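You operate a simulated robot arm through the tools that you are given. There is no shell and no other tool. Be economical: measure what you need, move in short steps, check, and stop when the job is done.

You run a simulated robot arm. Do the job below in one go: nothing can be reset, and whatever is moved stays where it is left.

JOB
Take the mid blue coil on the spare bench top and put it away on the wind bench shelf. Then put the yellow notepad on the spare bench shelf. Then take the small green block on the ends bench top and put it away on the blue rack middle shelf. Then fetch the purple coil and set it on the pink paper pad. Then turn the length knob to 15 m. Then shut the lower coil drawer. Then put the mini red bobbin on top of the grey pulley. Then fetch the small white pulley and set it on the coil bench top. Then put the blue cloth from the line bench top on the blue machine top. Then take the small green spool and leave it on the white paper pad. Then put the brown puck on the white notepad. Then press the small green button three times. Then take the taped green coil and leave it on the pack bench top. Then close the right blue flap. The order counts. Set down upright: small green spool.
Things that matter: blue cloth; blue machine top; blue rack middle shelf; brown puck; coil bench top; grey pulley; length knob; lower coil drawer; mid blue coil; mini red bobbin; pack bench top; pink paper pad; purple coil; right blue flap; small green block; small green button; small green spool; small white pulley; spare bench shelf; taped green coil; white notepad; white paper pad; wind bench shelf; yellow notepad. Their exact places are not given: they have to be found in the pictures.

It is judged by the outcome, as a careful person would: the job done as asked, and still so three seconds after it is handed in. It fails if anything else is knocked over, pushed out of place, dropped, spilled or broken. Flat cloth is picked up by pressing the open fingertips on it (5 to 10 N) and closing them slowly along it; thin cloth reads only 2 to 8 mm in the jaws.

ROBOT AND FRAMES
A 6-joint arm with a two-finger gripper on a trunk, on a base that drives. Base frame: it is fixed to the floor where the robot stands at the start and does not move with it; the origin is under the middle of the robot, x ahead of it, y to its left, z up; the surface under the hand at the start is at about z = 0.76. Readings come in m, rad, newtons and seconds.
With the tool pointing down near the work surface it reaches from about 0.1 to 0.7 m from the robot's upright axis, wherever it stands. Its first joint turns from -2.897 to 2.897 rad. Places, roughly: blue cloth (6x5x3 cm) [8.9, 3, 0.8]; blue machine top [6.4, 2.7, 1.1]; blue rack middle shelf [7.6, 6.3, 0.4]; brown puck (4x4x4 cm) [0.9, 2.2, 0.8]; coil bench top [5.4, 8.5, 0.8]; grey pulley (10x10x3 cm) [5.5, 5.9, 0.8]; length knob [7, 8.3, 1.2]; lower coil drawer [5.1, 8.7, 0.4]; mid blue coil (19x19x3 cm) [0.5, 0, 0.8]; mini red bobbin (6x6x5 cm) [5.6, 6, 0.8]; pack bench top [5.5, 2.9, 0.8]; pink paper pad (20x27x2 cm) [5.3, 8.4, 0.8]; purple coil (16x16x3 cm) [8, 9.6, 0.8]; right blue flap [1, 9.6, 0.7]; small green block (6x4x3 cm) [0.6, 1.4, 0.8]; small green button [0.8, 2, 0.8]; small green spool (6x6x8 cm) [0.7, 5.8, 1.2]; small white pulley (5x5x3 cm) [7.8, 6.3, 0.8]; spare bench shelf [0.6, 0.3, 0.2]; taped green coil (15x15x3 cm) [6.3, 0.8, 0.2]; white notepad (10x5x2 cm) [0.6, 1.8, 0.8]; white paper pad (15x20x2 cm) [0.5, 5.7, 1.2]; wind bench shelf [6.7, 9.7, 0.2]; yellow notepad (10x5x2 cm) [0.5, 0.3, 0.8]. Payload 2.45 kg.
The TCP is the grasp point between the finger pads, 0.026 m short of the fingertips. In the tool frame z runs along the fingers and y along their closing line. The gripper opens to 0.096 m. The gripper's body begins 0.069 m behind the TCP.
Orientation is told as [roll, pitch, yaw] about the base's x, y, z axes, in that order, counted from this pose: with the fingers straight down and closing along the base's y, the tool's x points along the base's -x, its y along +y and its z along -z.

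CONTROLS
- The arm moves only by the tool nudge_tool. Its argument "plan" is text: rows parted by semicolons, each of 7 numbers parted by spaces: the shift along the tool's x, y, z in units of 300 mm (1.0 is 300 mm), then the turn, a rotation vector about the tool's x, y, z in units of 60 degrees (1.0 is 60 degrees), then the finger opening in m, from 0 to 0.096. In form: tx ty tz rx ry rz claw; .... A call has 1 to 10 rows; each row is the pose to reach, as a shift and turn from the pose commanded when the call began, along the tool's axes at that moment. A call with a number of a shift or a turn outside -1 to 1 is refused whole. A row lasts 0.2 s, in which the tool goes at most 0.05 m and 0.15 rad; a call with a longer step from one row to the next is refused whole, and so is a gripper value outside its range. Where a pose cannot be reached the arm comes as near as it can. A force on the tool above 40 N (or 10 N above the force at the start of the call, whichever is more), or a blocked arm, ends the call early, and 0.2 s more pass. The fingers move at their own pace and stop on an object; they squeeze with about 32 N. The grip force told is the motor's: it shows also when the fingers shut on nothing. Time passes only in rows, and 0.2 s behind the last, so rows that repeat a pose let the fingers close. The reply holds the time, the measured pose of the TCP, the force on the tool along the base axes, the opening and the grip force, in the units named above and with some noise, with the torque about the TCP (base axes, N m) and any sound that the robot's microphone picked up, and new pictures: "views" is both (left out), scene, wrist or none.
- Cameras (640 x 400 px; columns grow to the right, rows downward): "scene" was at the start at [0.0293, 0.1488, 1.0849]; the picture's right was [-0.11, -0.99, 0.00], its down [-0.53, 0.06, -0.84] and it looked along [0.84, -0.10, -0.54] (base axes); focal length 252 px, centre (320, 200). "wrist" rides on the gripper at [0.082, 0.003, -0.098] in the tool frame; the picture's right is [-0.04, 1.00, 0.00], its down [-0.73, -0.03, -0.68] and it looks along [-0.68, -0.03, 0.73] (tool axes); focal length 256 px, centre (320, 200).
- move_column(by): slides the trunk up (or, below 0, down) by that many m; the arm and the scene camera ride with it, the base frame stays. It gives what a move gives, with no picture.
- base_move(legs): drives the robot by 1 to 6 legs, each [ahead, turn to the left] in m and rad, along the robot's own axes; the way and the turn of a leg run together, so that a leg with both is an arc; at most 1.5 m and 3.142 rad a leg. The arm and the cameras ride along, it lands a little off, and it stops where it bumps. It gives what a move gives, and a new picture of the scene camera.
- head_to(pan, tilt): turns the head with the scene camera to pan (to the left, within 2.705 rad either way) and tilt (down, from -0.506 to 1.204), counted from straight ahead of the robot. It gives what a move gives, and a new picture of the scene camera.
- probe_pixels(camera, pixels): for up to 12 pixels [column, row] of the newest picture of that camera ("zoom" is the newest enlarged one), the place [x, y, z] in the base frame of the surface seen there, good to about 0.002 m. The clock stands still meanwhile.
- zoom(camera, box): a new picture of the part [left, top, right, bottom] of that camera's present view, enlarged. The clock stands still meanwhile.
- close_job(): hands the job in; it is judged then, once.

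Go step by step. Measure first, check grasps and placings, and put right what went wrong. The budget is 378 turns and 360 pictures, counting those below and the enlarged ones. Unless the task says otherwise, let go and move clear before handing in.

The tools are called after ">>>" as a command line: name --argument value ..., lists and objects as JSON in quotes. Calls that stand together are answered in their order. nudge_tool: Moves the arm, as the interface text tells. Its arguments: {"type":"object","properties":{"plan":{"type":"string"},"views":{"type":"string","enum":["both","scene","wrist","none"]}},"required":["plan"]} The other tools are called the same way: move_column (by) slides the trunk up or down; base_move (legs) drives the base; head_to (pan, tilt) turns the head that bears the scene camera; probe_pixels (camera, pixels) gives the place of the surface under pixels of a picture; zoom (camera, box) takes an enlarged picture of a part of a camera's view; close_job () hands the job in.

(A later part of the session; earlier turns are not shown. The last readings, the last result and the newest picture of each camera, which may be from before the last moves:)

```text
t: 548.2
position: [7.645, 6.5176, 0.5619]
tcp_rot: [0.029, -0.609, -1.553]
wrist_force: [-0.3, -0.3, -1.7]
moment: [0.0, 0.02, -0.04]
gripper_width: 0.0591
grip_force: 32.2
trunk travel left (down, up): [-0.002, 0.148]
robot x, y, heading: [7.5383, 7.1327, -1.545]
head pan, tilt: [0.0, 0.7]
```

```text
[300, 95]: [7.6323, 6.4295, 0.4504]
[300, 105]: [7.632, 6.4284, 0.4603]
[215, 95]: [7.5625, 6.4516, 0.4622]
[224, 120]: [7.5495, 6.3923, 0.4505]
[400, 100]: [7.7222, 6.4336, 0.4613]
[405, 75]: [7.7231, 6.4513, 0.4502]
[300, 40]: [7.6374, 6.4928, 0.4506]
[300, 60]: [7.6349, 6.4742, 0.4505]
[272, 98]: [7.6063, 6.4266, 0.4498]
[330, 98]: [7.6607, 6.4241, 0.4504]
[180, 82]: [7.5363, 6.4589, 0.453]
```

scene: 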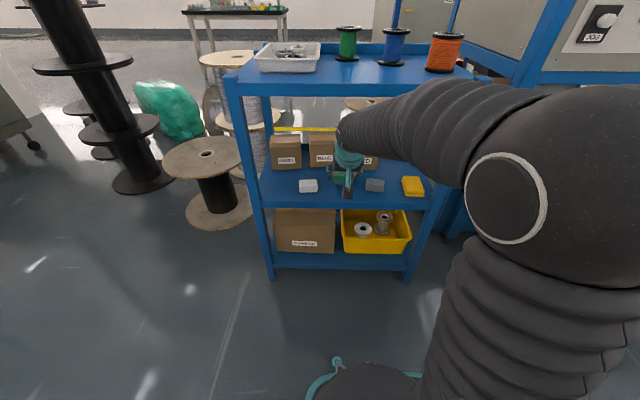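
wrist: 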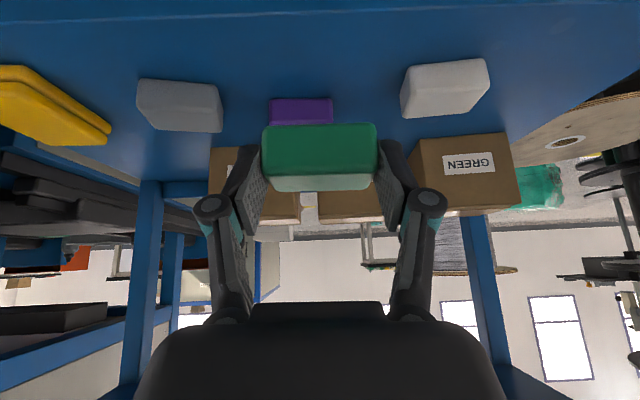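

Free spot confirmed between grey (x 7.562) and white (x 7.722). Moving in and lowering.

>>> nudge_tool --plan "-0.105 -0.01 0.075 0 0 0 0.04; -0.04 -0.01 0.17 0 0 0 0.04; 0.02 -0.01 0.255 0 0 0 0.04; 0.043 -0.01 0.287 0 0 0 0.04; 0.043 -0.01 0.287 0 0 0 0.04" --views "wrist"

```text
t: 549.4
position: [7.6458, 6.4768, 0.485]
tcp_rot: [0.027, -0.61, -1.553]
wrist_force: [0.5, -0.6, -0.8]
moment: [0.02, 0.01, 0.02]
gripper_width: 0.0592
grip_force: 31.9
trunk travel left (down, up): [-0.002, 0.148]
robot x, y, heading: [7.5374, 7.1331, -1.55]
head pan, tilt: [0.0, 0.7]
```

wrist: 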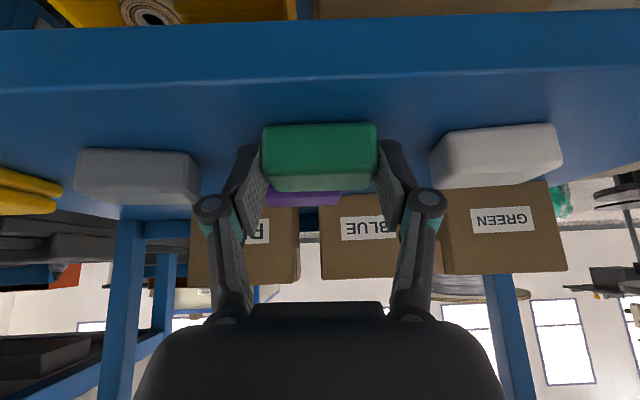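

>>> nudge_tool --plan "0.003 0 0.006 0 0 0 0.04; 0.003 0 0.006 0 0 0 0.075; 0.003 0 0.006 0 0 0 0.075; -0.06 0 -0.08 0 0 0 0.075; -0.12 0 -0.165 0 0 0 0.075; 0.01 0 -0.26 0 0 0 0.075; 0.14 0 -0.35 0 0 0 0.075; 0.27 0 -0.44 0 0 0 0.075; 0.4 0 -0.53 0 0 0 0.075; 0.4 0 -0.53 0 0 0 0.075" --views "both"

```text
t: 551.6
position: [7.6368, 6.6672, 0.5453]
tcp_rot: [0.028, -0.608, -1.554]
wrist_force: [-0.2, -0.1, 0.3]
moment: [0.01, -0.02, -0.01]
gripper_width: 0.0748
grip_force: 0.1
trunk travel left (down, up): [-0.002, 0.148]
robot x, y, heading: [7.5379, 7.1322, -1.549]
head pan, tilt: [0.0, 0.7]
```

scene: 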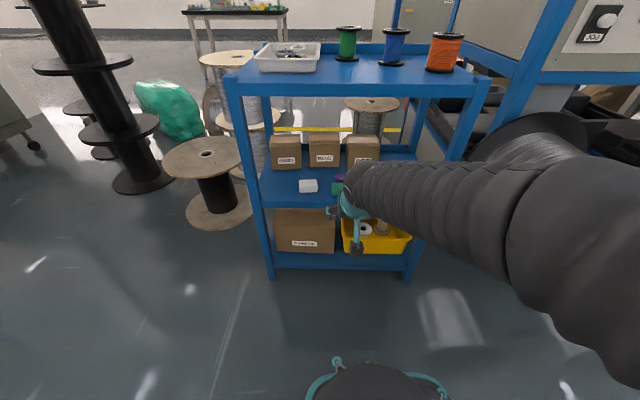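
wrist: 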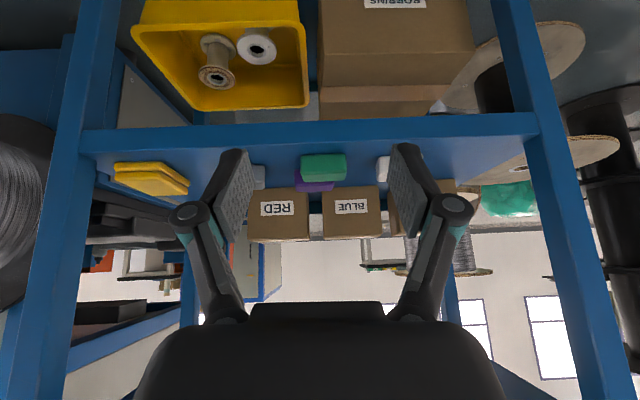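

Block placed. Raising and straightening the arm, then turning to find the purple coil.

>>> nudge_tool --plan "-0.05 0 -0.15 0 0.06 0 0.075; -0.1 0 -0.28 0 0.12 0 0.075; -0.15 0 -0.4 0 0.2 0 0.075; -0.2 0 -0.52 0 0.3 0 0.075; -0.25 0 -0.62 0 0.4 0 0.075; -0.3 0 -0.72 0 0.5 0 0.075; -0.32 0 -0.8 0 0.583 0 0.075; -0.32 0 -0.8 0 0.583 0 0.075" --views "none"

>>> move_column --by 0.13

>>> base_move --legs '[[-0.1, 0], [0, 2.8]]'

>>> head_to --pan 0.1 --tilt 0.35

```text
t: 553.4
position: [7.6278, 6.7259, 0.799]
tcp_rot: [0.023, 0.002, -1.538]
wrist_force: [-0.7, 0.7, -0.8]
moment: [0.02, -0.01, 0.02]
gripper_width: 0.0753
grip_force: 0.1
trunk travel left (down, up): [-0.002, 0.148]
robot x, y, heading: [7.538, 7.1342, -1.544]
head pan, tilt: [0.0, 0.7]
```

```text
t: 554.9
position: [7.6275, 6.7254, 0.9298]
tcp_rot: [0.022, 0.001, -1.539]
wrist_force: [0.6, 0.3, -0.2]
moment: [-0.02, -0.05, -0.01]
gripper_width: 0.075
grip_force: 0.1
trunk travel left (down, up): [-0.132, 0.018]
robot x, y, heading: [7.535, 7.1354, -1.549]
head pan, tilt: [0.0, 0.7]
```

```text
t: 562.6
position: [7.592, 7.6453, 0.9297]
tcp_rot: [0.022, 0.0, 1.263]
wrist_force: [0.0, 0.2, 0.6]
moment: [-0.01, -0.03, -0.01]
gripper_width: 0.0748
grip_force: 0.0
trunk travel left (down, up): [-0.132, 0.018]
robot x, y, heading: [7.5367, 7.2296, 1.253]
head pan, tilt: [0.0, 0.7]
```

scene: 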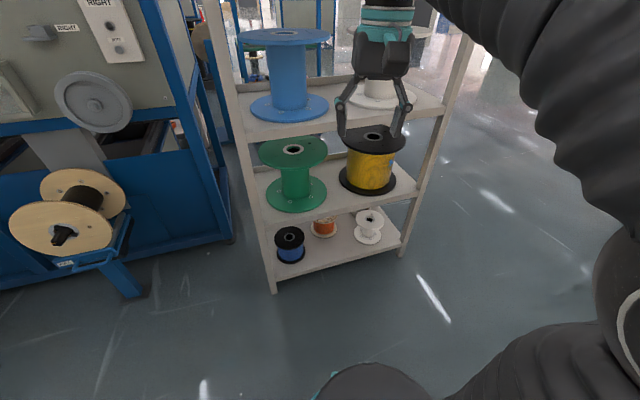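

```text
t: 563.5
position: [7.5922, 7.6444, 0.9299]
tcp_rot: [0.023, -0.001, 1.263]
wrist_force: [-0.2, -0.4, 0.1]
moment: [0.0, 0.01, 0.0]
gripper_width: 0.0753
grip_force: 0.1
trunk travel left (down, up): [-0.132, 0.018]
robot x, y, heading: [7.5395, 7.2309, 1.251]
head pan, tilt: [0.099, 0.351]
```

scene: 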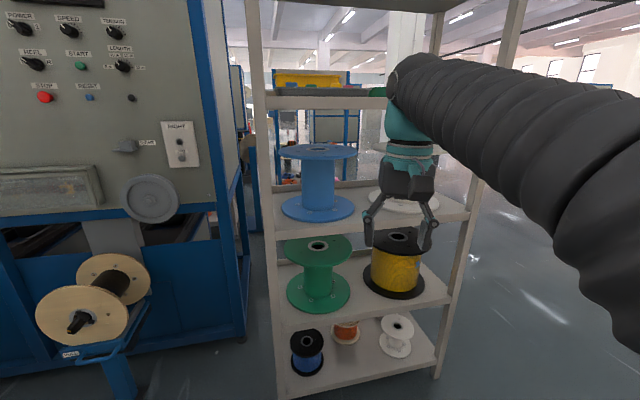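

>>> head_to --pan -1.1 --tilt 0.3

>>> head_to --pan -0.25 --tilt 0.15

```text
t: 564.9
position: [7.5925, 7.6457, 0.9287]
tcp_rot: [0.024, 0.001, 1.264]
wrist_force: [-0.2, -0.1, -0.1]
moment: [-0.01, 0.01, -0.03]
gripper_width: 0.0749
grip_force: 0.1
trunk travel left (down, up): [-0.132, 0.018]
robot x, y, heading: [7.5359, 7.229, 1.249]
head pan, tilt: [-1.1, 0.3]
```

scene: 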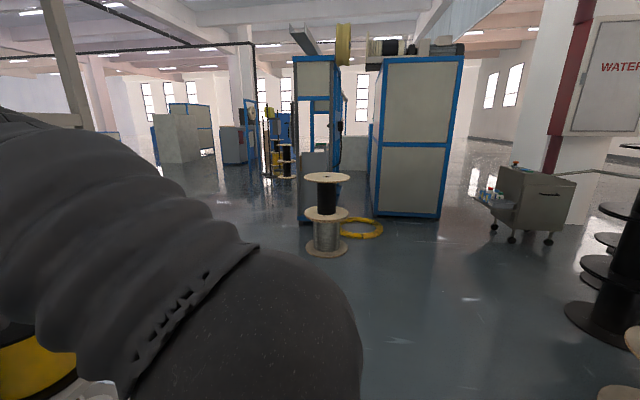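

```text
t: 566.0
position: [7.5911, 7.6456, 0.9283]
tcp_rot: [0.024, -0.001, 1.262]
wrist_force: [0.0, 0.1, -0.6]
moment: [-0.02, -0.04, -0.04]
gripper_width: 0.0749
grip_force: 0.1
trunk travel left (down, up): [-0.132, 0.018]
robot x, y, heading: [7.5385, 7.2286, 1.25]
head pan, tilt: [-0.25, 0.15]
```

scene: 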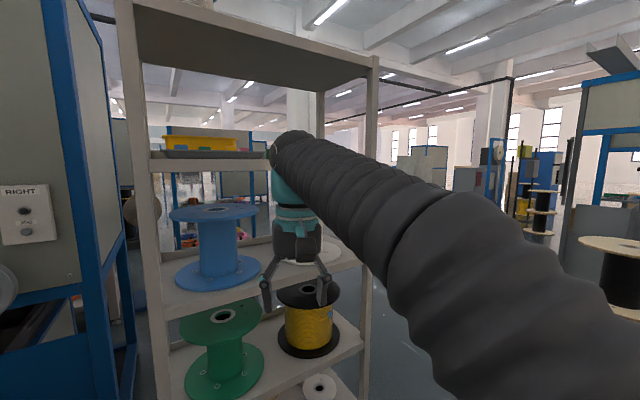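

>>> base_move --legs '[[0, -1.2], [1.1, 0], [0, 1.5], [1.5, 0], [1.0, 0]]'

>>> head_to --pan 1.2 --tilt 0.5

```text
t: 590.4
position: [8.6033, 10.1887, 0.9297]
tcp_rot: [0.023, 0.0, 1.578]
wrist_force: [0.5, 0.3, 0.1]
moment: [-0.01, -0.01, -0.02]
gripper_width: 0.0753
grip_force: 0.1
trunk travel left (down, up): [-0.132, 0.018]
robot x, y, heading: [8.6824, 9.7793, 1.569]
head pan, tilt: [-0.25, 0.15]
```

scene: 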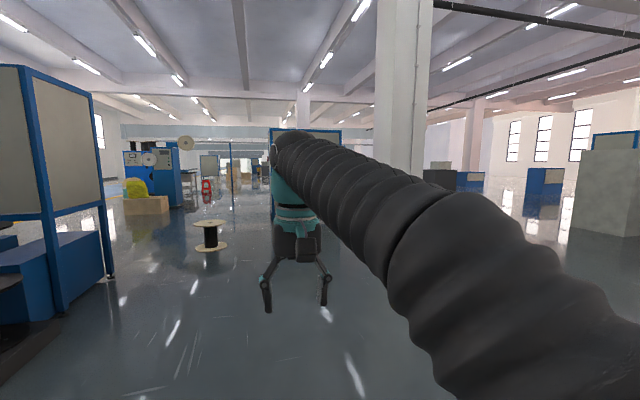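

```text
t: 592.0
position: [8.6037, 10.1874, 0.9291]
tcp_rot: [0.023, -0.001, 1.578]
wrist_force: [-0.7, 0.0, -0.1]
moment: [0.0, 0.0, -0.02]
gripper_width: 0.0751
grip_force: 0.0
trunk travel left (down, up): [-0.132, 0.018]
robot x, y, heading: [8.6788, 9.7811, 1.566]
head pan, tilt: [1.201, 0.499]
```

scene: 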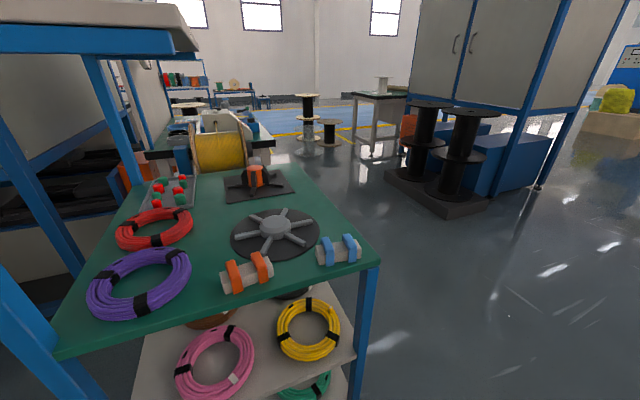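

The purple coil is on the near corner of this bench, around (138,283). Probing.

>>> probe_pixels --camera "scene" --pixels '[[94, 295], [185, 265], [140, 310], [140, 258], [60, 355], [370, 262], [155, 228], [138, 283], [245, 275], [115, 300], [170, 290], [100, 275]]'

```text
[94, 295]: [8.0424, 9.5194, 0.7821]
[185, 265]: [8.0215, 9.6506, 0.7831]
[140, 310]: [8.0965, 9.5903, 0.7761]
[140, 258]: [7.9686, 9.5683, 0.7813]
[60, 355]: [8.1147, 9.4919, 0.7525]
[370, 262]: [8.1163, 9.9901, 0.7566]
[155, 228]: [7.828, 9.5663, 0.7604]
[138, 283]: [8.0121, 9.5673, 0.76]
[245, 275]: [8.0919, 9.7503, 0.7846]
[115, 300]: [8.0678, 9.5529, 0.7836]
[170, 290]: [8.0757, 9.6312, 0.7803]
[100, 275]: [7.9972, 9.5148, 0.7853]
```

Coil centre is about (8.032, 9.582), radius 0.08, table z 0.757. I'll turn left to face the bench end.

>>> base_move --legs '[[0, 1.571], [0.1, 0]]'

>>> head_to --pan 0.1 --tilt 0.7

```text
t: 597.0
position: [8.1729, 9.6943, 0.9299]
tcp_rot: [0.022, 0.0, -3.119]
wrist_force: [0.4, 0.5, 0.0]
moment: [-0.03, -0.02, 0.02]
gripper_width: 0.0752
grip_force: 0.0
trunk travel left (down, up): [-0.132, 0.018]
robot x, y, heading: [8.5819, 9.78, -3.127]
head pan, tilt: [1.201, 0.499]
```

scene: 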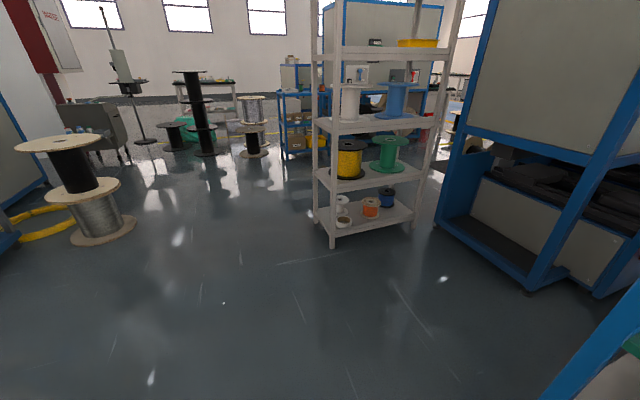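

```text
t: 598.3
position: [8.1732, 9.6944, 0.9278]
tcp_rot: [0.023, 0.0, -3.119]
wrist_force: [0.0, 0.2, 0.1]
moment: [-0.02, -0.01, 0.0]
gripper_width: 0.0748
grip_force: 0.0
trunk travel left (down, up): [-0.132, 0.018]
robot x, y, heading: [8.5791, 9.7792, -3.13]
head pan, tilt: [0.099, 0.7]
```

scene: 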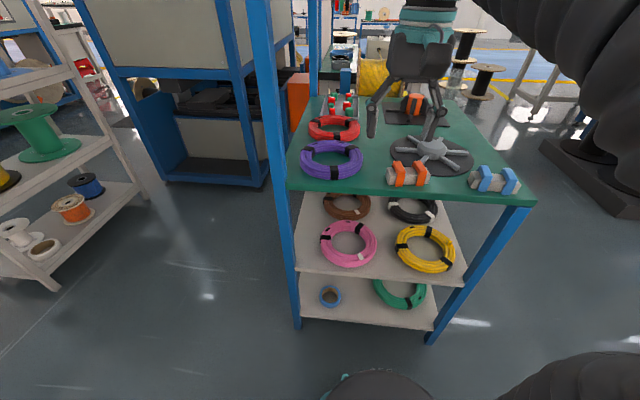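

>>> zoom --camera "scene" --box '[280, 110, 440, 210]'

>>> probe_pixels --camera "zoom" --pixels '[[82, 195], [332, 195], [205, 130], [205, 265], [140, 190], [272, 190], [205, 155], [205, 228], [440, 230], [100, 120]]'

```text
4.00 times, centred on (360, 160) of scene
```

zoom: 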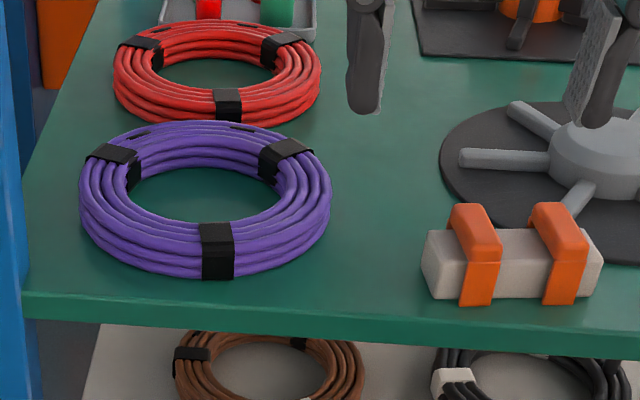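

```text
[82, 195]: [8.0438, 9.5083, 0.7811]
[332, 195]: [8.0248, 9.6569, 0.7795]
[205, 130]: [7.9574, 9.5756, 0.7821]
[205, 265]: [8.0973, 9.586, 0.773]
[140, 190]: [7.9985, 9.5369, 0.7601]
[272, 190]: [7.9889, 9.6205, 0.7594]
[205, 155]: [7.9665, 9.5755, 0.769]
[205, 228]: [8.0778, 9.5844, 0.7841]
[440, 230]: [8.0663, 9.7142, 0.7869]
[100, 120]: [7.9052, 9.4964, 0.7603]
```

>>> nudge_tool --plan "-0.12 0.04 0 0 0 0 0.075; -0.24 0.08 0 0 0 0 0.075; -0.36 0.12 0.1 0 0 0 0.075; -0.487 0.154 0.2 0 0 0 0.075; -0.487 0.154 0.28 0 0 0 0.075; -0.487 0.154 0.28 0 0 0 0.075" --views "wrist"

```text
t: 599.4
position: [8.1287, 9.6553, 0.891]
tcp_rot: [0.081, -0.111, -3.086]
wrist_force: [1.5, 3.9, 8.1]
moment: [-0.26, 0.12, 0.02]
gripper_width: 0.075
grip_force: 0.1
trunk travel left (down, up): [-0.132, 0.018]
robot x, y, heading: [8.722, 9.7996, -3.1]
head pan, tilt: [0.099, 0.7]
stopped in row 5: the arm was blocked; the commanded pose is now the measured one
```

wrist: 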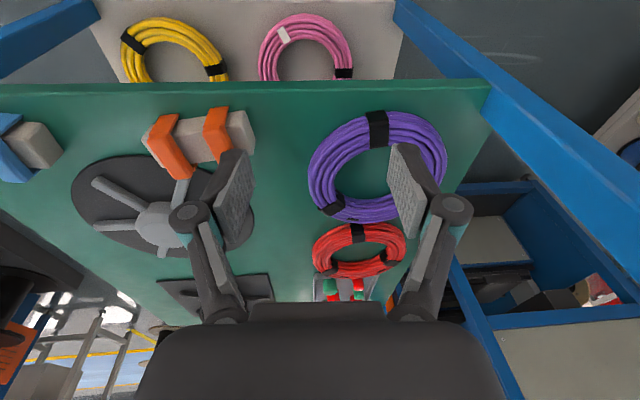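

Blocked, and the base was pushed back. I'll look at the scene before doing anything else.

>>> zoom --camera "scene" --box '[0, 0, 640, 400]'

>>> probe_pixels --camera "wrist" --pixels '[[560, 170], [480, 100], [620, 240], [430, 20], [400, 130], [150, 140], [40, 150]]'

```text
1.00 times, centred on (320, 200) of scene (not enlarged: the box is as wide or as high as the picture)
```

zoom: 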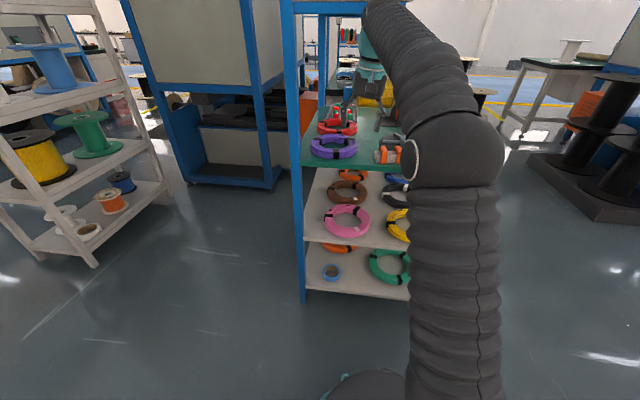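

```text
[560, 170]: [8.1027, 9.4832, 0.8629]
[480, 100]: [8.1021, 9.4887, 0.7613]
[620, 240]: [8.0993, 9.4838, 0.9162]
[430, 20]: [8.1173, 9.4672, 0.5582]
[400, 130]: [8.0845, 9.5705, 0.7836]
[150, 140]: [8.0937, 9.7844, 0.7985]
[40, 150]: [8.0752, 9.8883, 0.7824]
```

The rack's overhead shelf (blue beam at the top of the scene) blocked the wrist. I'll back off and approach with the tool tilted forward instead.

>>> base_move --legs '[[-0.15, 0]]'

>>> head_to --pan 0.1 --tilt 0.35

```text
t: 600.1
position: [8.0147, 9.6851, 0.758]
tcp_rot: [0.067, 0.055, 3.131]
wrist_force: [1.0, 2.5, -1.0]
moment: [0.04, 0.02, -0.04]
gripper_width: 0.0955
grip_force: 0.7
trunk travel left (down, up): [-0.132, 0.018]
robot x, y, heading: [8.7227, 9.7992, -3.043]
head pan, tilt: [0.099, 0.7]
stopped in leg 1: the robot was blocked; the commanded pose is now the measured one
```

scene: 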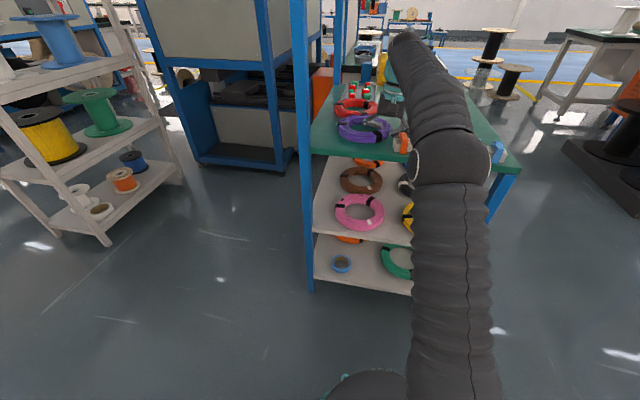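

```text
t: 600.9
position: [8.028, 9.6699, 0.773]
tcp_rot: [0.067, 0.038, -3.132]
wrist_force: [2.3, 1.1, 6.8]
moment: [0.04, 0.04, -0.03]
gripper_width: 0.0889
grip_force: 2.2
trunk travel left (down, up): [-0.132, 0.018]
robot x, y, heading: [8.7258, 9.7995, -3.036]
head pan, tilt: [0.099, 0.351]
```

scene: 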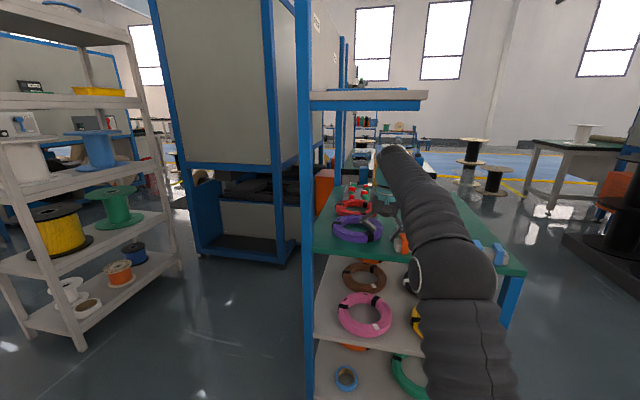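

>>> zoom --camera "scene" --box '[290, 70, 530, 290]'

>>> zoom --camera "wrist" --box '[0, 0, 640, 400]'

>>> probe_pixels --camera "scene" --pixels '[[395, 150], [400, 165], [415, 190], [440, 240], [455, 270], [470, 320], [380, 95], [425, 92], [320, 92], [420, 100], [380, 230], [490, 250]]'

```text
1.82 times, centred on (410, 180) of scene
```

zoom: 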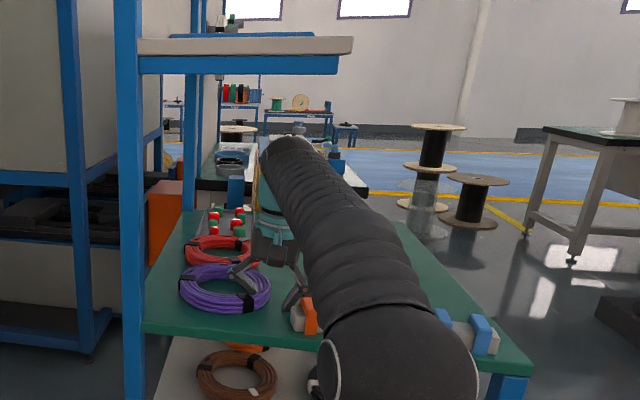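

```text
1.00 times, centred on (320, 200) of wrist (not enlarged: the box is as wide or as high as the picture)
```

zoom: 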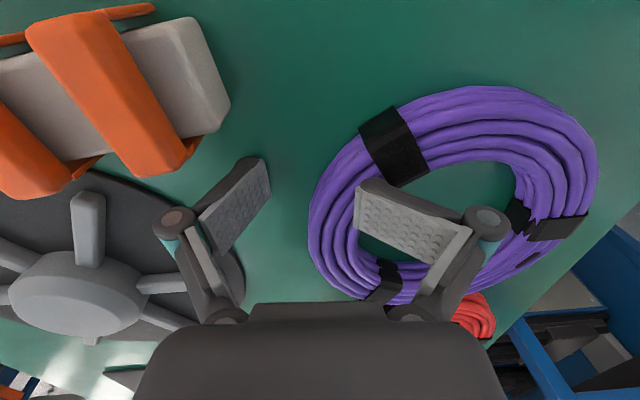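

```text
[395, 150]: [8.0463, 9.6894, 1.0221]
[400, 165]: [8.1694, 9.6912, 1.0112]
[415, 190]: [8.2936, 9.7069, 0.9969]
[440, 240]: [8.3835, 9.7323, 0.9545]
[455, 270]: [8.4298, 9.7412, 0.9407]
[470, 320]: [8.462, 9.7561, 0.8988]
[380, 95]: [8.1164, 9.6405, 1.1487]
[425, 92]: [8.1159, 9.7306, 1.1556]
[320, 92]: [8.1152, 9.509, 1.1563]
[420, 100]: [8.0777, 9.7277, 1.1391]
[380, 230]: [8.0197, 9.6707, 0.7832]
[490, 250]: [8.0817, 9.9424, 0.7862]
```

The forearm is now low under the overhead shelf and the fingers already straddle the coil. Testing whether the arm responds normally with a small lift.

>>> nudge_tool --plan "0 0 -0.02 0 0 0 0.085; 0 0 -0.06 0 0 0 0.085; 0 0 -0.1 0 0 0 0.085; 0 0 -0.1 0 0 0 0.085" --views "both"

```text
t: 601.9
position: [8.026, 9.6733, 0.8025]
tcp_rot: [0.067, 0.039, -3.133]
wrist_force: [0.4, 0.1, 0.8]
moment: [-0.03, 0.01, 0.04]
gripper_width: 0.0854
grip_force: 0.1
trunk travel left (down, up): [-0.132, 0.018]
robot x, y, heading: [8.7222, 9.7996, -3.036]
head pan, tilt: [0.099, 0.351]
```

scene: 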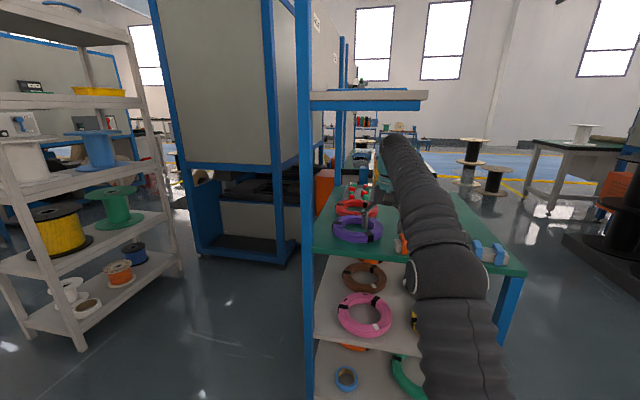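
wrist: 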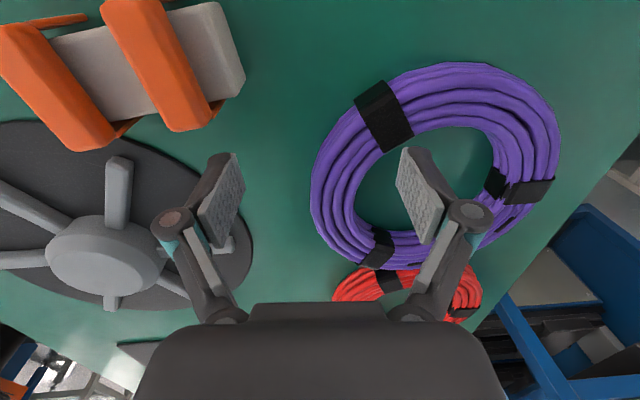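

Responds normally. Re-measuring the coil.

>>> probe_pixels --camera "wrist" --pixels '[[320, 170], [430, 75], [550, 150], [360, 170], [490, 150], [430, 135], [400, 230], [215, 100], [345, 290]]'

```text
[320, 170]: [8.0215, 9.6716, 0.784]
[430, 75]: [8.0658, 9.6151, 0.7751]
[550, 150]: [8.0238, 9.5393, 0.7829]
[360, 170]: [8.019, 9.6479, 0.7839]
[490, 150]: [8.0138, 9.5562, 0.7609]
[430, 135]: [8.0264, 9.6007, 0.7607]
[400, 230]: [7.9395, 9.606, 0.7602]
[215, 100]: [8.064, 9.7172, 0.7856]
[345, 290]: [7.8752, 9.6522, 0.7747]
```

>>> nudge_tool --plan "-0.04 0.04 0 0 0 0 0.08; -0.04 0.04 0.05 0 0 0 0.08; -0.04 0.04 0.05 0 0 0 0.02; -0.04 0.04 0.05 0 0 0 0.0; -0.04 0.04 0.05 0 0 0 0.0; -0.04 0.04 0.05 0 0 0 0.0" --views "wrist"

```text
t: 603.3
position: [8.0135, 9.6593, 0.7891]
tcp_rot: [0.066, 0.039, -3.134]
wrist_force: [1.0, -0.1, 4.7]
moment: [0.24, 0.03, -0.01]
gripper_width: 0.0276
grip_force: 32.1
trunk travel left (down, up): [-0.132, 0.018]
robot x, y, heading: [8.7273, 9.8061, -3.034]
head pan, tilt: [0.099, 0.351]
```

wrist: 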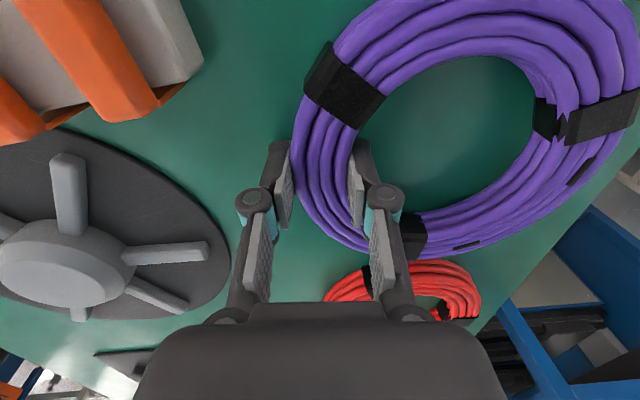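

Gripped. Lifting 7 cm and backing straight out.

>>> nudge_tool --plan "0 0 -0.08 0 0 0 0; 0 0 -0.16 0 0 0 0; 0 0 -0.24 0 0 0 0; 0 0 -0.24 0 0 0 0" --views "scene"

>>> base_move --legs '[[-0.35, 0]]'

```text
t: 604.3
position: [8.0325, 9.6689, 0.8394]
tcp_rot: [0.067, 0.037, -3.133]
wrist_force: [-0.8, 0.9, -2.0]
moment: [0.13, 0.0, 0.04]
gripper_width: 0.0276
grip_force: 32.1
out of reach, approached as far as the arm can: row 2, 3, 4
trunk travel left (down, up): [-0.132, 0.018]
robot x, y, heading: [8.7273, 9.7999, -3.034]
head pan, tilt: [0.099, 0.351]
```

scene: 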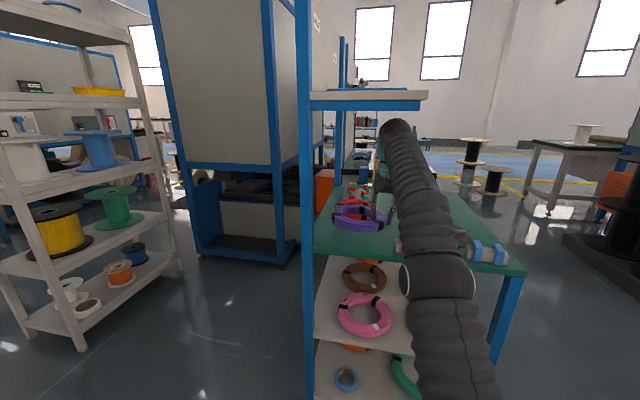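

```text
t: 606.6
position: [8.3849, 9.708, 0.8407]
tcp_rot: [0.067, 0.037, -3.135]
wrist_force: [-0.6, -1.0, -2.5]
moment: [0.13, 0.02, 0.04]
gripper_width: 0.0274
grip_force: 31.7
trunk travel left (down, up): [-0.132, 0.018]
robot x, y, heading: [9.0767, 9.8382, -3.03]
head pan, tilt: [0.099, 0.351]
```

scene: 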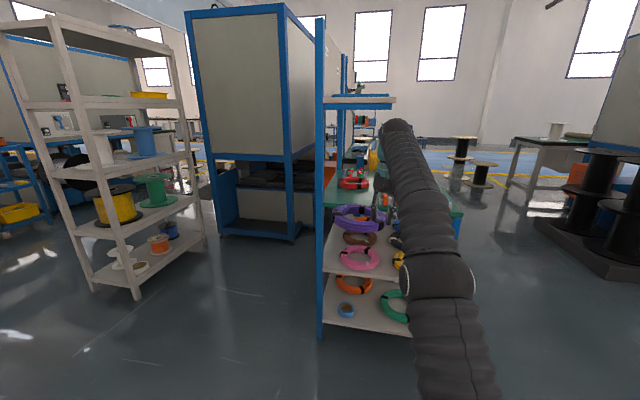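

Out with the coil. Checking that the bench items look undisturbed.

>>> zoom --camera "scene" --box '[310, 150, 470, 260]'

>>> nudge_tool --plan "0.12 0 -0.06 0 0 0 0; 0.24 0 -0.12 0 0 0 0; 0.36 0 -0.18 0 0 0 0; 0.48 0 -0.24 0 0 0 0; 0.6 0 -0.3 0 0 0 0; 0.72 0 -0.36 0 0 0 0; 0.84 0 -0.42 0 0 0 0; 0.84 0 -0.42 0 0 0 0" --views "both"

```text
3.64 times, centred on (390, 205) of scene
```

zoom: 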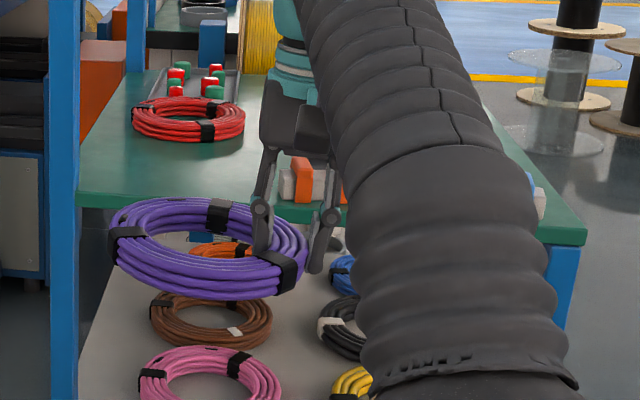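

```text
t: 608.4
position: [8.6335, 9.7185, 0.9754]
tcp_rot: [0.066, 0.036, -3.134]
wrist_force: [-0.4, -0.6, -1.8]
moment: [0.18, 0.03, -0.01]
gripper_width: 0.0275
grip_force: 31.8
trunk travel left (down, up): [-0.132, 0.018]
robot x, y, heading: [9.0761, 9.837, -3.031]
head pan, tilt: [0.099, 0.351]
```

scene: 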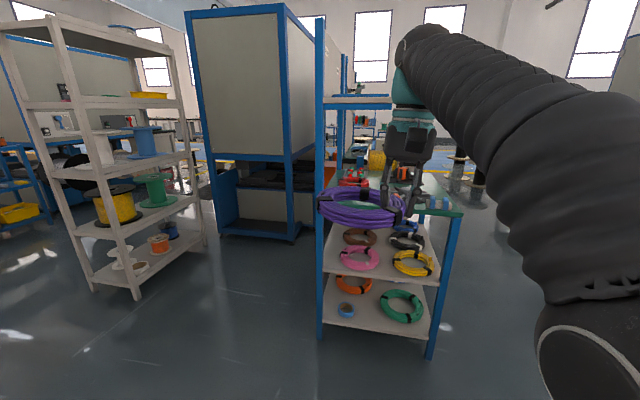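
wrist: 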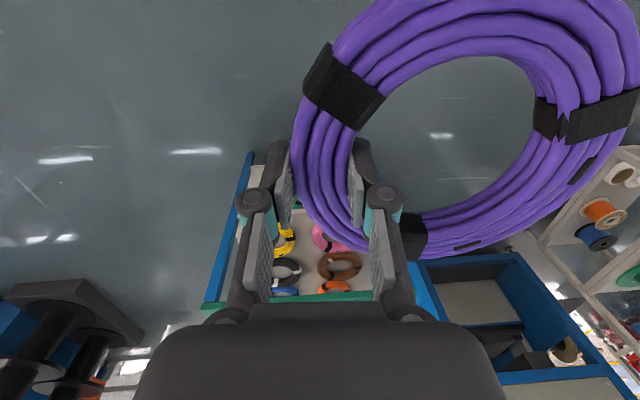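

>>> base_move --legs '[[0, 0.945], [1.08, 0], [0, 0.514], [1.5, 0], [0.12, 0], [0, -1.571]]'

>>> base_move --legs '[[1.3, 0]]'

```text
t: 629.6
position: [8.1446, 7.1692, 0.9748]
tcp_rot: [0.066, 0.037, 3.075]
wrist_force: [-0.2, 0.1, -2.7]
moment: [0.14, 0.02, 0.03]
gripper_width: 0.0268
grip_force: 32.0
trunk travel left (down, up): [-0.132, 0.018]
robot x, y, heading: [8.5946, 7.2609, -3.106]
head pan, tilt: [0.099, 0.351]
```

scene: 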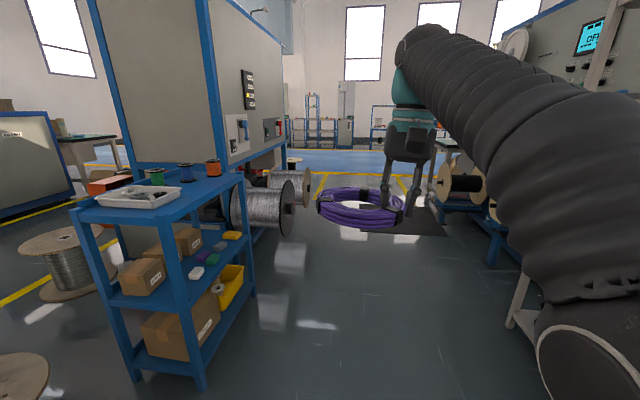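

```text
t: 636.2
position: [6.8291, 7.1233, 0.9745]
tcp_rot: [0.067, 0.038, 3.074]
wrist_force: [0.4, -0.6, -1.8]
moment: [0.18, 0.0, 0.02]
gripper_width: 0.0266
grip_force: 32.0
trunk travel left (down, up): [-0.132, 0.018]
robot x, y, heading: [7.277, 7.2144, -3.109]
head pan, tilt: [0.099, 0.351]
```

scene: 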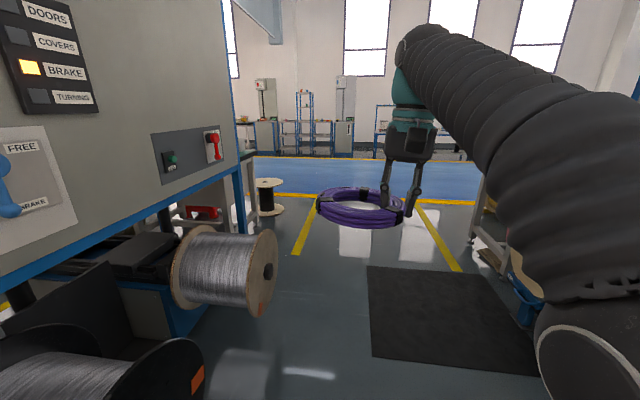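

>>> base_move --legs '[[1.0, 0], [1.05, 0], [0, -1.6]]'

>>> head_to --pan 0 --tilt 0.5

```text
t: 650.5
position: [5.1618, 7.6282, 0.9746]
tcp_rot: [0.067, 0.035, 1.41]
wrist_force: [0.3, 0.1, -3.1]
moment: [-0.02, -0.13, -0.01]
gripper_width: 0.0265
grip_force: 31.9
trunk travel left (down, up): [-0.132, 0.018]
robot x, y, heading: [5.2078, 7.1721, 1.51]
head pan, tilt: [0.099, 0.351]
```

scene: 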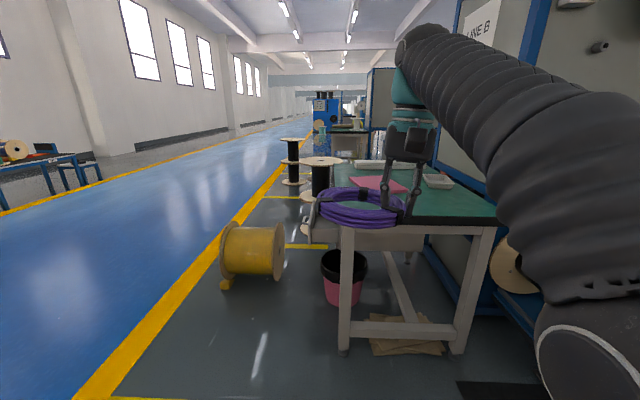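

```text
t: 651.2
position: [5.1621, 7.6287, 0.9743]
tcp_rot: [0.065, 0.037, 1.411]
wrist_force: [0.0, 0.3, -1.6]
moment: [-0.08, -0.17, -0.03]
gripper_width: 0.0267
grip_force: 32.1
trunk travel left (down, up): [-0.132, 0.018]
robot x, y, heading: [5.2069, 7.1721, 1.514]
head pan, tilt: [0.0, 0.499]
```

scene: 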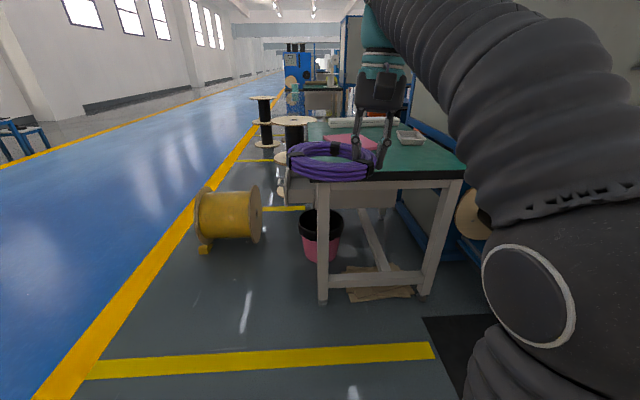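

>>> zoom --camera "scene" --box '[280, 90, 480, 200]'

>>> probe_pixels --camera "zoom" --pixels '[[145, 160], [230, 142], [300, 150], [320, 190], [180, 175], [110, 280], [585, 255], [480, 80], [420, 145], [370, 175]]'

```text
3.20 times, centred on (380, 145) of scene
```

zoom: 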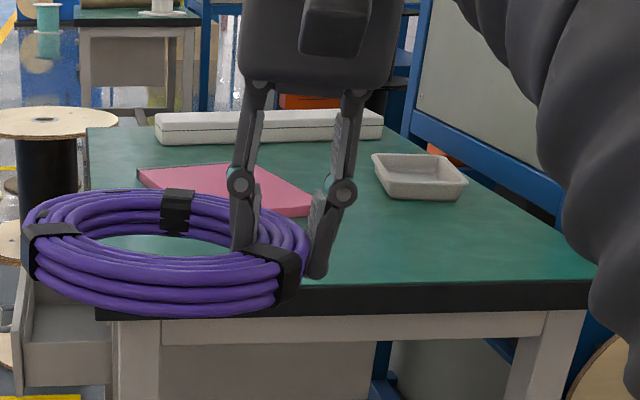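

```text
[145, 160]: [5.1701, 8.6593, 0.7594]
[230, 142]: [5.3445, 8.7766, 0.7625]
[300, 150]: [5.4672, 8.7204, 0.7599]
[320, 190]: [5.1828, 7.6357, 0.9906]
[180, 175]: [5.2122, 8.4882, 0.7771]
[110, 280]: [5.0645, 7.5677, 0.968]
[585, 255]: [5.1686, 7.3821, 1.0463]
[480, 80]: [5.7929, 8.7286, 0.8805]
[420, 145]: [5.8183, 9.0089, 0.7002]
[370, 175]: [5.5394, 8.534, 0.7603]
```

>>> probe_pixels --camera "zoom" --pixels '[[142, 172], [225, 165], [310, 205], [280, 214], [220, 180], [290, 190], [160, 188], [200, 190], [400, 290], [580, 280], [100, 315]]'

```text
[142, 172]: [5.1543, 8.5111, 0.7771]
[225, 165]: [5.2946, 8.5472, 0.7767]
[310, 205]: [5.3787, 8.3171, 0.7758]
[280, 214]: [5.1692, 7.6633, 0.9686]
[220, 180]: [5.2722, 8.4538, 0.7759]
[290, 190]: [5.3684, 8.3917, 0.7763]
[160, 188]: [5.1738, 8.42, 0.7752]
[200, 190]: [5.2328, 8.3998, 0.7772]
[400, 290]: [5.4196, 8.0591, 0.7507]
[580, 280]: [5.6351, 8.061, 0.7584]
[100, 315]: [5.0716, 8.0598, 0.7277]
```

Pad centre is about (5.268, 8.412), top z 0.776; the bench edge is at y 8.06. Driving up to the bench.

>>> base_move --legs '[[0.55, 0]]'

>>> head_to --pan 0 --tilt 0.75

```text
t: 654.4
position: [5.2013, 8.1765, 0.9758]
tcp_rot: [0.068, 0.036, 1.404]
wrist_force: [0.3, -0.7, -2.3]
moment: [-0.03, -0.15, 0.01]
gripper_width: 0.0265
grip_force: 31.8
trunk travel left (down, up): [-0.132, 0.018]
robot x, y, heading: [5.2406, 7.7157, 1.502]
head pan, tilt: [0.0, 0.499]
```

scene: 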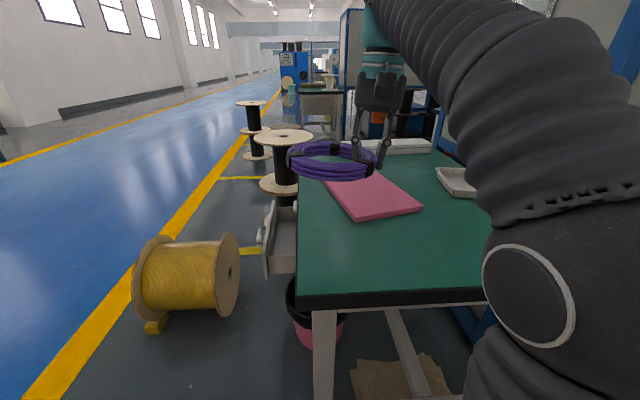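

```text
t: 655.1
position: [5.1999, 8.1753, 0.9742]
tcp_rot: [0.066, 0.036, 1.402]
wrist_force: [-0.3, 0.2, -2.0]
moment: [-0.01, -0.12, 0.01]
gripper_width: 0.0266
grip_force: 32.0
trunk travel left (down, up): [-0.132, 0.018]
robot x, y, heading: [5.2395, 7.7182, 1.499]
head pan, tilt: [0.0, 0.75]
```

scene: 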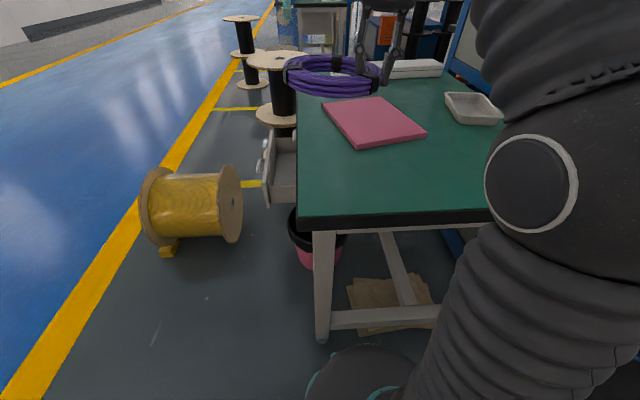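

>>> probe_pixels --camera "scene" --pixels '[[323, 103], [378, 98], [424, 133], [356, 147], [372, 120]]'

```text
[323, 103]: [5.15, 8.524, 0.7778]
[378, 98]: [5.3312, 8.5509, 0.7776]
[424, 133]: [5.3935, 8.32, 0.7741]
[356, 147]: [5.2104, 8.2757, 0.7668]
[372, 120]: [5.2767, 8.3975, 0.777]
```

>>> nudge_tool --plan "-0.14 -0.05 0 0 0 0 0; -0.28 -0.1 0 0 0 0 0; -0.42 -0.149 0.03 0 0 0 0; -0.56 -0.198 0.08 0 0 0 0; -0.7 -0.248 0.13 0 0 0 0; -0.838 -0.297 0.18 0 0 0 0; -0.838 -0.297 0.3 0 0 0 0; -0.838 -0.297 0.42 0 0 0 0; -0.838 -0.297 0.42 0 0 0 0" --views "both"

```text
t: 657.1
position: [5.3201, 8.4079, 0.8338]
tcp_rot: [0.066, 0.037, 1.404]
wrist_force: [0.0, -0.5, -2.2]
moment: [-0.04, -0.1, -0.03]
gripper_width: 0.0266
grip_force: 32.3
out of reach, approached as far as the arm can: row 2, 3, 4, 5, 6, 7
trunk travel left (down, up): [-0.132, 0.018]
robot x, y, heading: [5.2418, 7.7129, 1.503]
head pan, tilt: [0.0, 0.75]
```

scene: 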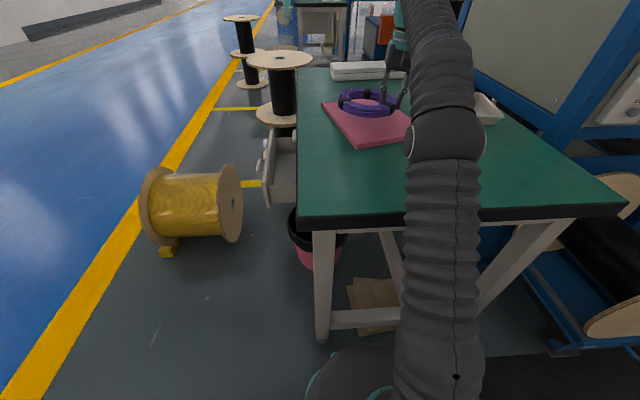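
wrist: 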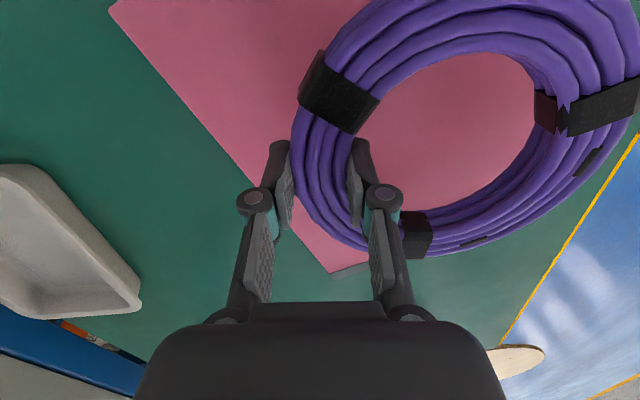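

>>> probe_pixels --camera "wrist" --pixels '[[310, 150], [560, 130], [450, 40], [300, 180], [600, 60], [480, 245], [420, 25], [450, 100], [380, 60]]'

>>> zoom --camera "scene" --box '[300, 60, 460, 160]'

```text
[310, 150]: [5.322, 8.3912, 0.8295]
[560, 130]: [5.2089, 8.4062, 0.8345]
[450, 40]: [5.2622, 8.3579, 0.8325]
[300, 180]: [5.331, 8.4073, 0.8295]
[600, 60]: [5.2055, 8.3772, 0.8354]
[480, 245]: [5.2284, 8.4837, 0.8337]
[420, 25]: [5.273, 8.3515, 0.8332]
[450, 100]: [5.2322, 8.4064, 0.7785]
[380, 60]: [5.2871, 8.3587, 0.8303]
```

```text
4.00 times, centred on (380, 110) of scene
```

zoom: 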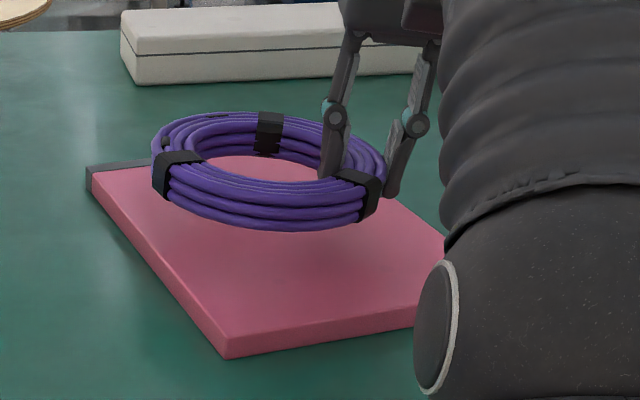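

>>> nudge_tool --plan "0.025 -0.055 0 0 0 0 0; 0.025 -0.055 0.05 0 0 0 0; 0.025 -0.055 0.083 0 0 0 0; 0.025 -0.055 0.083 0 0 0 0" --views "wrist"

```text
t: 658.1
position: [5.3346, 8.3959, 0.8075]
tcp_rot: [0.067, 0.038, 1.404]
wrist_force: [0.5, -0.5, -2.2]
moment: [-0.02, -0.16, -0.02]
gripper_width: 0.0265
grip_force: 31.9
trunk travel left (down, up): [-0.132, 0.018]
robot x, y, heading: [5.2421, 7.7154, 1.503]
head pan, tilt: [0.0, 0.75]
```

wrist: 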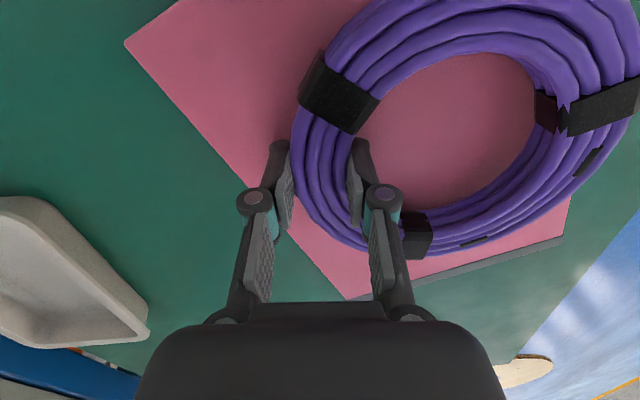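

>>> nudge_tool --plan "0 0 0.006 0 0 0 0; 0 0 0.012 0 0 0 0; 0 0 0.016 0 0 0 0; 0 0 0.016 0 0 0 0" --views "none"

```text
t: 659.1
position: [5.3343, 8.3937, 0.8058]
tcp_rot: [0.067, 0.032, 1.404]
wrist_force: [0.7, 5.9, 18.3]
moment: [0.36, -0.42, 0.03]
gripper_width: 0.0265
grip_force: 32.3
trunk travel left (down, up): [-0.132, 0.018]
robot x, y, heading: [5.2418, 7.7178, 1.501]
head pan, tilt: [0.0, 0.75]
```

Contact. Releasing and lifting.

>>> nudge_tool --plan "0 0 -0.005 0 0 0 0.065; 0 0 -0.005 0 0 0 0.065; 0 0 -0.005 0 0 0 0.065; 0 0 -0.12 0 0 0 0.065; 0 0 -0.25 0 0 0 0.065; 0.1 0 -0.38 0 0 0 0.065; 0.1 0 -0.38 0 0 0 0.065" --views "both"

```text
t: 660.7
position: [5.3359, 8.3519, 0.8991]
tcp_rot: [0.066, 0.035, 1.402]
wrist_force: [0.4, -0.4, -0.2]
moment: [0.05, -0.03, -0.02]
gripper_width: 0.065
grip_force: 0.1
out of reach, approached as far as the arm can: row 5, 6, 7
trunk travel left (down, up): [-0.132, 0.018]
robot x, y, heading: [5.2417, 7.719, 1.497]
head pan, tilt: [0.0, 0.75]
```

scene: 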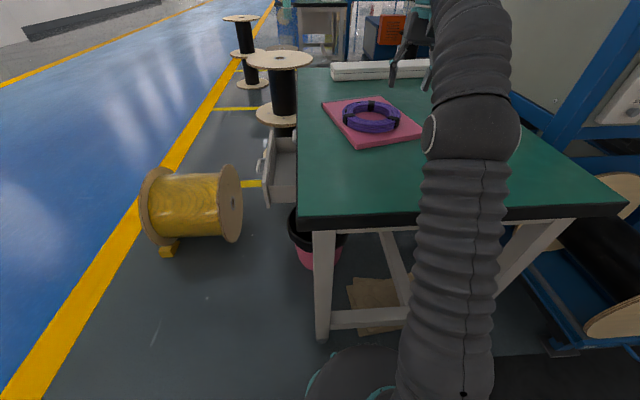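
wrist: 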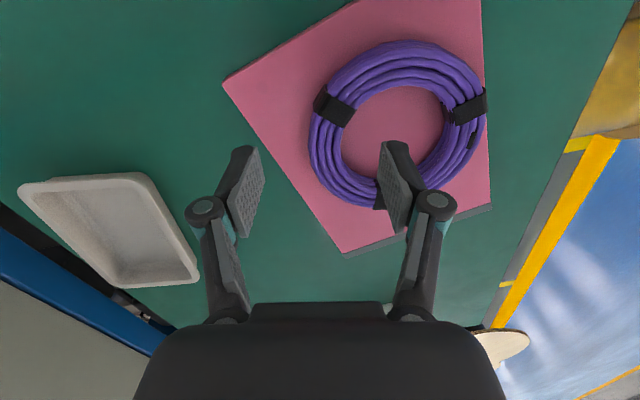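

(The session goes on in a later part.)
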